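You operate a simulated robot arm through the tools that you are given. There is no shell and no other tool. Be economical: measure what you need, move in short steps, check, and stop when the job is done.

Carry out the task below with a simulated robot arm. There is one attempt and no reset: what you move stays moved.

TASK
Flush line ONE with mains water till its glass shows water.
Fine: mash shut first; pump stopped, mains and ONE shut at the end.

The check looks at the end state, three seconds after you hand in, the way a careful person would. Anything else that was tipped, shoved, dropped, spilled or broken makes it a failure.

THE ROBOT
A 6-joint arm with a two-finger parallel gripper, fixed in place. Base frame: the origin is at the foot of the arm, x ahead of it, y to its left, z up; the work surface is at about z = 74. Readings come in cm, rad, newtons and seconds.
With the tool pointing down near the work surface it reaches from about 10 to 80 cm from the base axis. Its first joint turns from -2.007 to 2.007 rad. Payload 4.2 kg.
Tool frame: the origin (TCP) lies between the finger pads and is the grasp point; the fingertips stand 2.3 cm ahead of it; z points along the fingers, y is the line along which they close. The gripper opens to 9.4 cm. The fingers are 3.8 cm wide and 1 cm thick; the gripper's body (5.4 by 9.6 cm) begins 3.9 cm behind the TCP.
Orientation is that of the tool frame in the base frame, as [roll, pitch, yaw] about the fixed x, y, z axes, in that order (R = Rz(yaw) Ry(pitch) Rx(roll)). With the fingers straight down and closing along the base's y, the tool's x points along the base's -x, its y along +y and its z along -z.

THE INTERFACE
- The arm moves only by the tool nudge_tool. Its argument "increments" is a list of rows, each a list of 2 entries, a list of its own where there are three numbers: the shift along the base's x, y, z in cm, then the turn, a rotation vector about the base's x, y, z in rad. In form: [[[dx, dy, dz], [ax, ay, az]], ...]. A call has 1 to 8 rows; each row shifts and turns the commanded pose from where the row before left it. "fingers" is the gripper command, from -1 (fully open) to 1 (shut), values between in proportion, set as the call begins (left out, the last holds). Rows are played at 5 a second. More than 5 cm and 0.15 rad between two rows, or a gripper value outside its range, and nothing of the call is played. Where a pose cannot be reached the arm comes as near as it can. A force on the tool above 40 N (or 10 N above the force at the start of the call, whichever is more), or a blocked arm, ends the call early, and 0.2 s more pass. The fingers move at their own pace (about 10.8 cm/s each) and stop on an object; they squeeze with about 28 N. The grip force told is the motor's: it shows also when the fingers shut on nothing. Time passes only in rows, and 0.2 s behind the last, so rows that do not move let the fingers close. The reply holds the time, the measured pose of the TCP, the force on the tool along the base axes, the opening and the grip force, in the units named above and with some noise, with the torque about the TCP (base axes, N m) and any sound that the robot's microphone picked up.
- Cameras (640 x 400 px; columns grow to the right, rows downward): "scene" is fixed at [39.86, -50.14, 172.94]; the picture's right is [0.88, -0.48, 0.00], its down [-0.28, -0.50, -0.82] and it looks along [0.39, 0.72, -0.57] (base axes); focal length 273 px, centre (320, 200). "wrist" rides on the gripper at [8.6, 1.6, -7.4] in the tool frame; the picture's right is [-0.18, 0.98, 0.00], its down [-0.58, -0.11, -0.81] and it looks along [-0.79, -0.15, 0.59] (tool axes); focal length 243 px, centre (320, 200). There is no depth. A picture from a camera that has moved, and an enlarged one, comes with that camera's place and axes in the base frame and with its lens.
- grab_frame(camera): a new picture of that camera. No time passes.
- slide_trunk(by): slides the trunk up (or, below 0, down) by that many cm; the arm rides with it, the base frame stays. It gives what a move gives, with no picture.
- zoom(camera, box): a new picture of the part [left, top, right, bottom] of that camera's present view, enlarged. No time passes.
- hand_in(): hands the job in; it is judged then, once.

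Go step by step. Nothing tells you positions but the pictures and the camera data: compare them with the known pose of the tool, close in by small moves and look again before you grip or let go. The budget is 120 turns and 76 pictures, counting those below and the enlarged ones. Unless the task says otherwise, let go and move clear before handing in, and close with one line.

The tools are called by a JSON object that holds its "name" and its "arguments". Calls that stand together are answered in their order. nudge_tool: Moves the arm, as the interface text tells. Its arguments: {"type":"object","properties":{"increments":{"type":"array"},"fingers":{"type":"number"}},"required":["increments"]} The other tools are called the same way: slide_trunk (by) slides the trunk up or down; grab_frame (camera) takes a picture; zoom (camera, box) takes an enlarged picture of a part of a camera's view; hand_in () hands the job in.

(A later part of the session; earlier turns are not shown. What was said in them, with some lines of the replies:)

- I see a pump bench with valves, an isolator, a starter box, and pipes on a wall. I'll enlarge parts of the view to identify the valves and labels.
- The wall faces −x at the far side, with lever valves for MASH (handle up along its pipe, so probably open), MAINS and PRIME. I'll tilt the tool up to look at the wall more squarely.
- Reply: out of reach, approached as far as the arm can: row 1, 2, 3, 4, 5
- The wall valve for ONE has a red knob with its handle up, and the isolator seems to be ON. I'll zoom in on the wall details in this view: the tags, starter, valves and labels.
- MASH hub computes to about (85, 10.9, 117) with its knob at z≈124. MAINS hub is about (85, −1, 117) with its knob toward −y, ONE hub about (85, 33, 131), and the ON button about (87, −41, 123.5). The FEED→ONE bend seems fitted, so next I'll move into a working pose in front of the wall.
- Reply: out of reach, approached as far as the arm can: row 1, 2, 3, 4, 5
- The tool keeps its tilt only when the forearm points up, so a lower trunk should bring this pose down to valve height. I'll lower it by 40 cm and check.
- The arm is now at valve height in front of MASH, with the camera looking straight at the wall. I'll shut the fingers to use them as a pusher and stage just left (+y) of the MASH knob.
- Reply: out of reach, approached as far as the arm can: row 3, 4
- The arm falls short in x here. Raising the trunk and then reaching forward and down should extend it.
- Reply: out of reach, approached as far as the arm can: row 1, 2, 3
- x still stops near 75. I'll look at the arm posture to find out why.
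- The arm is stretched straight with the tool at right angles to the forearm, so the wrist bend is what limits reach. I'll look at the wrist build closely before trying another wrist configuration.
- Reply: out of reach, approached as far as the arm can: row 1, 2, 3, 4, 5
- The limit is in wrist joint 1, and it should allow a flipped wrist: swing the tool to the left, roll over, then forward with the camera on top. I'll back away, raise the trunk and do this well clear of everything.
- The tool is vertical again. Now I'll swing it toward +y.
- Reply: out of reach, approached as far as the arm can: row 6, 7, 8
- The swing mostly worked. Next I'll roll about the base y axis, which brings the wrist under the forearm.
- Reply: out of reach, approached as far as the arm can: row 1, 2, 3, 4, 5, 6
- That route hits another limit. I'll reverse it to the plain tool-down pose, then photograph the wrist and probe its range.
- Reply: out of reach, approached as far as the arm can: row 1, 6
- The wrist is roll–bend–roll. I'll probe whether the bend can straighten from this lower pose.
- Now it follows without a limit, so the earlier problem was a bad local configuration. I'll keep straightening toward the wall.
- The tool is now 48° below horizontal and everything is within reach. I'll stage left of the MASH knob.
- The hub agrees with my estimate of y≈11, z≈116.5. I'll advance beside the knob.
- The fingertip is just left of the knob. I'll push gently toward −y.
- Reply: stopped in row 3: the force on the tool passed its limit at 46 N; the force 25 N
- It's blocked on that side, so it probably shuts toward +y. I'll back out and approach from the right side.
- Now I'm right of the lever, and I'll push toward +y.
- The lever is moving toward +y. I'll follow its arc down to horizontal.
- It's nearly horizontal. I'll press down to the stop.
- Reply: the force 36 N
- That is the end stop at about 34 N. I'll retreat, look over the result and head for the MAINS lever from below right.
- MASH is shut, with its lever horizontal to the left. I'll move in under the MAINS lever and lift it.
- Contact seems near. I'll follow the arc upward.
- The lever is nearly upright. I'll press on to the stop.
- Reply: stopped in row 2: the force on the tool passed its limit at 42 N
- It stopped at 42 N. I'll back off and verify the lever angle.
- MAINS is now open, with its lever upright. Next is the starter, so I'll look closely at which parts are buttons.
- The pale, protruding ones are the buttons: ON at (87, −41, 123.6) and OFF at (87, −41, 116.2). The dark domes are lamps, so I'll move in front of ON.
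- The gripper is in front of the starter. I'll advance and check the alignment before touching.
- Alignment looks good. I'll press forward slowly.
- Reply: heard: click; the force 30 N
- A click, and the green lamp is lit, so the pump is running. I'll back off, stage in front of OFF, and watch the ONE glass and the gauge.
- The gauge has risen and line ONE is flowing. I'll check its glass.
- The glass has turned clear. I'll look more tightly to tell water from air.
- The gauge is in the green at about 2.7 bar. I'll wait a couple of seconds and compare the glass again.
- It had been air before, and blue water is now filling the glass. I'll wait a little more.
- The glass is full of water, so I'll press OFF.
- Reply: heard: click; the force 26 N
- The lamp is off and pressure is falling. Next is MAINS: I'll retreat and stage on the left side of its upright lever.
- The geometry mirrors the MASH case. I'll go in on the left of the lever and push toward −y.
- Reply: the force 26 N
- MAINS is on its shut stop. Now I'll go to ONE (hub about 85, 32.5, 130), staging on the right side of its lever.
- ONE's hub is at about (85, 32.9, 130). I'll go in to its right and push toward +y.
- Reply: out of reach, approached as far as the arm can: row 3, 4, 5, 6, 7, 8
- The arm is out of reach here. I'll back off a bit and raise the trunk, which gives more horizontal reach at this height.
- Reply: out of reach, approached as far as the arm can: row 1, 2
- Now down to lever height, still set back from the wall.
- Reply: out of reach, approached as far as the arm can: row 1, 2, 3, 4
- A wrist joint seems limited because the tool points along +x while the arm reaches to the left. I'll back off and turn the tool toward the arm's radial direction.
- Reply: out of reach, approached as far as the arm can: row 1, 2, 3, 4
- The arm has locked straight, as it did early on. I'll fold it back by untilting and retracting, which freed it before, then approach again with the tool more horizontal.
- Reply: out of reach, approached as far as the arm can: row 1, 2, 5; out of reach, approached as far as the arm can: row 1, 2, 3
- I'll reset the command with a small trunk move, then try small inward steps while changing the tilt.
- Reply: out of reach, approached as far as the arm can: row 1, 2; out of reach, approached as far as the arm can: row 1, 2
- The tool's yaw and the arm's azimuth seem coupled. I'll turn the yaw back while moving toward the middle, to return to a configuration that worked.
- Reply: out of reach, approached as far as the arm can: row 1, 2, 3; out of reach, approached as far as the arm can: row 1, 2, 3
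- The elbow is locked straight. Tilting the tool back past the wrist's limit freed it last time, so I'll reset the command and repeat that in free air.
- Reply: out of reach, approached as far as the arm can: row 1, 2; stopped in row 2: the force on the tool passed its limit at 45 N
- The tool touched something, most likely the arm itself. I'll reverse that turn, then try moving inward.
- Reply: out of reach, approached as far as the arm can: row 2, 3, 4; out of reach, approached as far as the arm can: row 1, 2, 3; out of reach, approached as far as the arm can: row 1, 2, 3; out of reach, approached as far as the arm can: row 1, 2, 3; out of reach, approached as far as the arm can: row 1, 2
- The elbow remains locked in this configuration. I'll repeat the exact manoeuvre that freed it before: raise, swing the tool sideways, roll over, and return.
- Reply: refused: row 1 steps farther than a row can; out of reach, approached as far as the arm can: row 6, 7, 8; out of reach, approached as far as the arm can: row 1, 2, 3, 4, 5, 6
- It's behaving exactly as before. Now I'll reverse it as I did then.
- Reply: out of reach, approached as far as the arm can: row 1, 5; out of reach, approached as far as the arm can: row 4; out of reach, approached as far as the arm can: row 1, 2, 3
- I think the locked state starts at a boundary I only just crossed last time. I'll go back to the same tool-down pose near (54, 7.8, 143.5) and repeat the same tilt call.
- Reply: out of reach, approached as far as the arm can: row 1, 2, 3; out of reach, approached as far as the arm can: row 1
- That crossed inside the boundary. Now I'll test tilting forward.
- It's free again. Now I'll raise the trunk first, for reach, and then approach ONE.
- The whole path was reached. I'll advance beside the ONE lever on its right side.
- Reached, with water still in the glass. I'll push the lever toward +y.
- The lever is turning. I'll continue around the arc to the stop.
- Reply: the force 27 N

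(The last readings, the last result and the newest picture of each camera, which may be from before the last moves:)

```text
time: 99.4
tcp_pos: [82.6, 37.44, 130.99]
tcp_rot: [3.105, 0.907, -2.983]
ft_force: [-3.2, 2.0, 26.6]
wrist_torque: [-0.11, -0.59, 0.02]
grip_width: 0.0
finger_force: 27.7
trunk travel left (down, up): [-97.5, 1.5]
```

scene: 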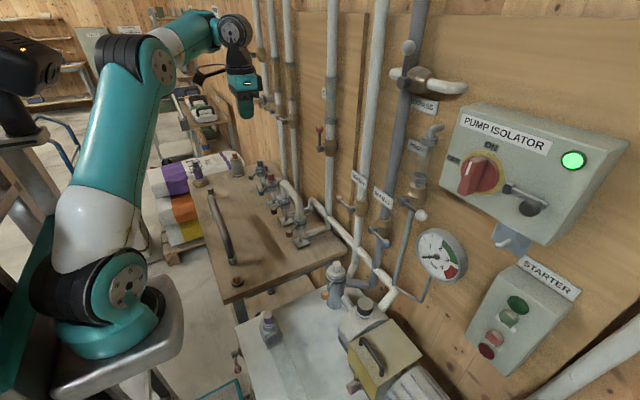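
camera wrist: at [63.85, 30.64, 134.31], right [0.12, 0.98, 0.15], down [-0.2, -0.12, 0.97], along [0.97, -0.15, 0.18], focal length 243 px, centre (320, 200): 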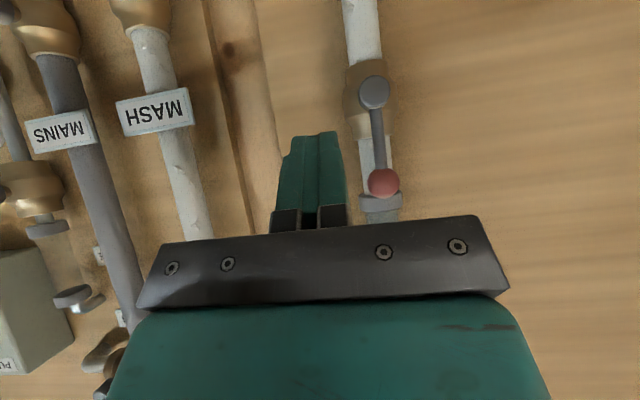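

It's pressing with 27 N at about horizontal. I'll give a touch more, then retreat and look.

{"name": "nudge_tool", "arguments": {"increments": [[[0, 0, -0.3], [0, 0, 0]], [[0, 0, -0.3], [0, 0, 0]]]}}

{"name": "nudge_tool", "arguments": {"increments": [[[0, 0, 2], [0, 0, 0]], [[-3, 0, 1], [0, 0, 0]], [[-4, -1, 1], [0, 0, 0]], [[-4, -2, 1], [0, 0, 0]], [[-4, -2, 1], [0, 0, 0]], [[-4, -2, 1], [0, 0, 0]]]}}

{"name": "zoom", "arguments": {"camera": "scene", "box": [250, 60, 410, 260]}}

{"name": "grab_frame", "arguments": {"camera": "scene"}}

```text
time: 99.9
tcp_pos: [82.64, 37.48, 130.96]
tcp_rot: [3.1, 0.911, -2.989]
ft_force: [-23.3, -10.6, 10.7]
wrist_torque: [-0.13, -0.11, -0.4]
grip_width: 0.03
finger_force: 27.7
trunk travel left (down, up): [-97.5, 1.5]
stopped in row 2: the force on the tool passed its limit at 42 N (the readings are from after the stop); the commanded pose is now the measured one
```

```text
time: 101.3
tcp_pos: [63.77, 30.97, 137.33]
tcp_rot: [3.101, 0.906, -2.987]
ft_force: [0.7, 0.0, -0.1]
wrist_torque: [0.0, 0.02, 0.02]
grip_width: 0.02
finger_force: 27.8
trunk travel left (down, up): [-97.5, 1.5]
```

```text
2.00 times, centred on (330, 160) of scene
camera zoom: at [39.86, -50.14, 172.94], right [0.88, -0.48, 0.0], down [-0.28, -0.5, -0.82], along [0.39, 0.72, -0.57], focal length 547 px, centre (300, 280)
```

zoom: 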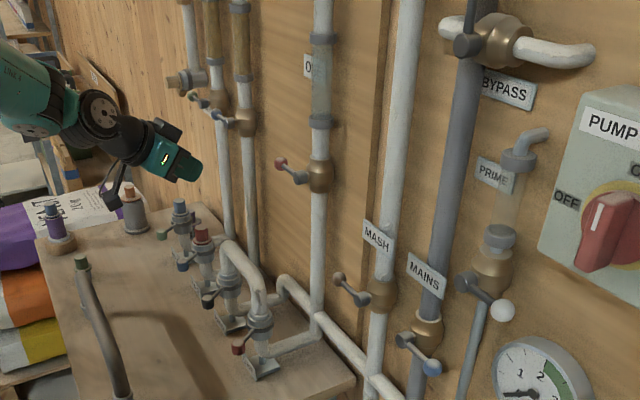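

```text
9 pictures are left
```

scene: 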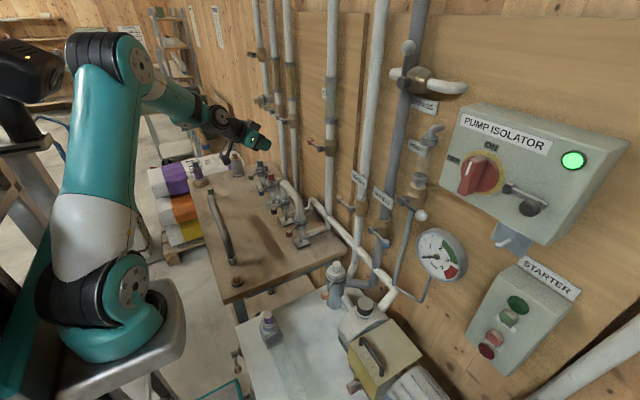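

ONE, MASH and MAINS all read shut and the starter lamp is off. I'll take one last close look at the ONE lever and its glass.

{"name": "zoom", "arguments": {"camera": "scene", "box": [290, 70, 370, 170]}}

{"name": "zoom", "arguments": {"camera": "scene", "box": [330, 170, 420, 260]}}

```text
4.00 times, centred on (330, 120) of scene
camera zoom: at [39.86, -50.14, 172.94], right [0.88, -0.48, 0.0], down [-0.28, -0.5, -0.82], along [0.39, 0.72, -0.57], focal length 1094 px, centre (280, 520)
```

zoom: 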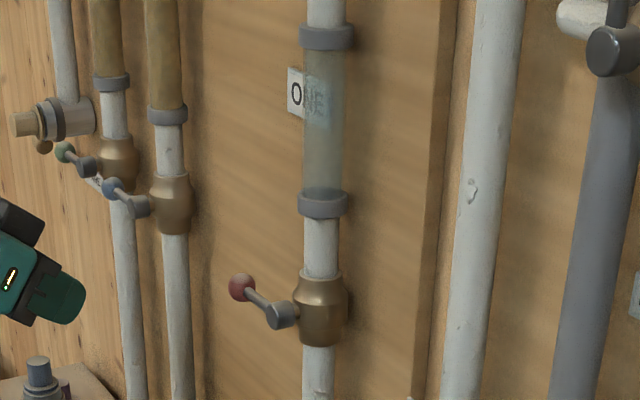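

```text
4.44 times, centred on (375, 215) of scene
camera zoom: at [39.86, -50.14, 172.94], right [0.88, -0.48, 0.0], down [-0.28, -0.5, -0.82], along [0.39, 0.72, -0.57], focal length 1215 px, centre (76, 133)
```

zoom: 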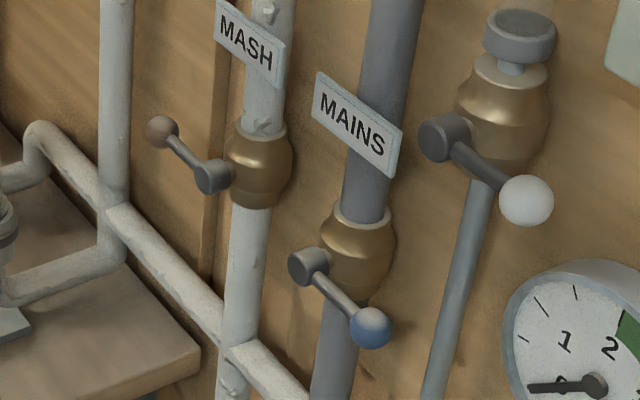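

All three levers are on their shut stops, the pump is stopped, the gauge reads zero and the ONE glass holds water. The arm is clear, so I'm handing in.

{"name": "hand_in", "arguments": {}}

```text
The job is handed in.
```

Line ONE is flushed and its glass shows water; mash was shut first, the pump is stopped, and mains and ONE are shut.
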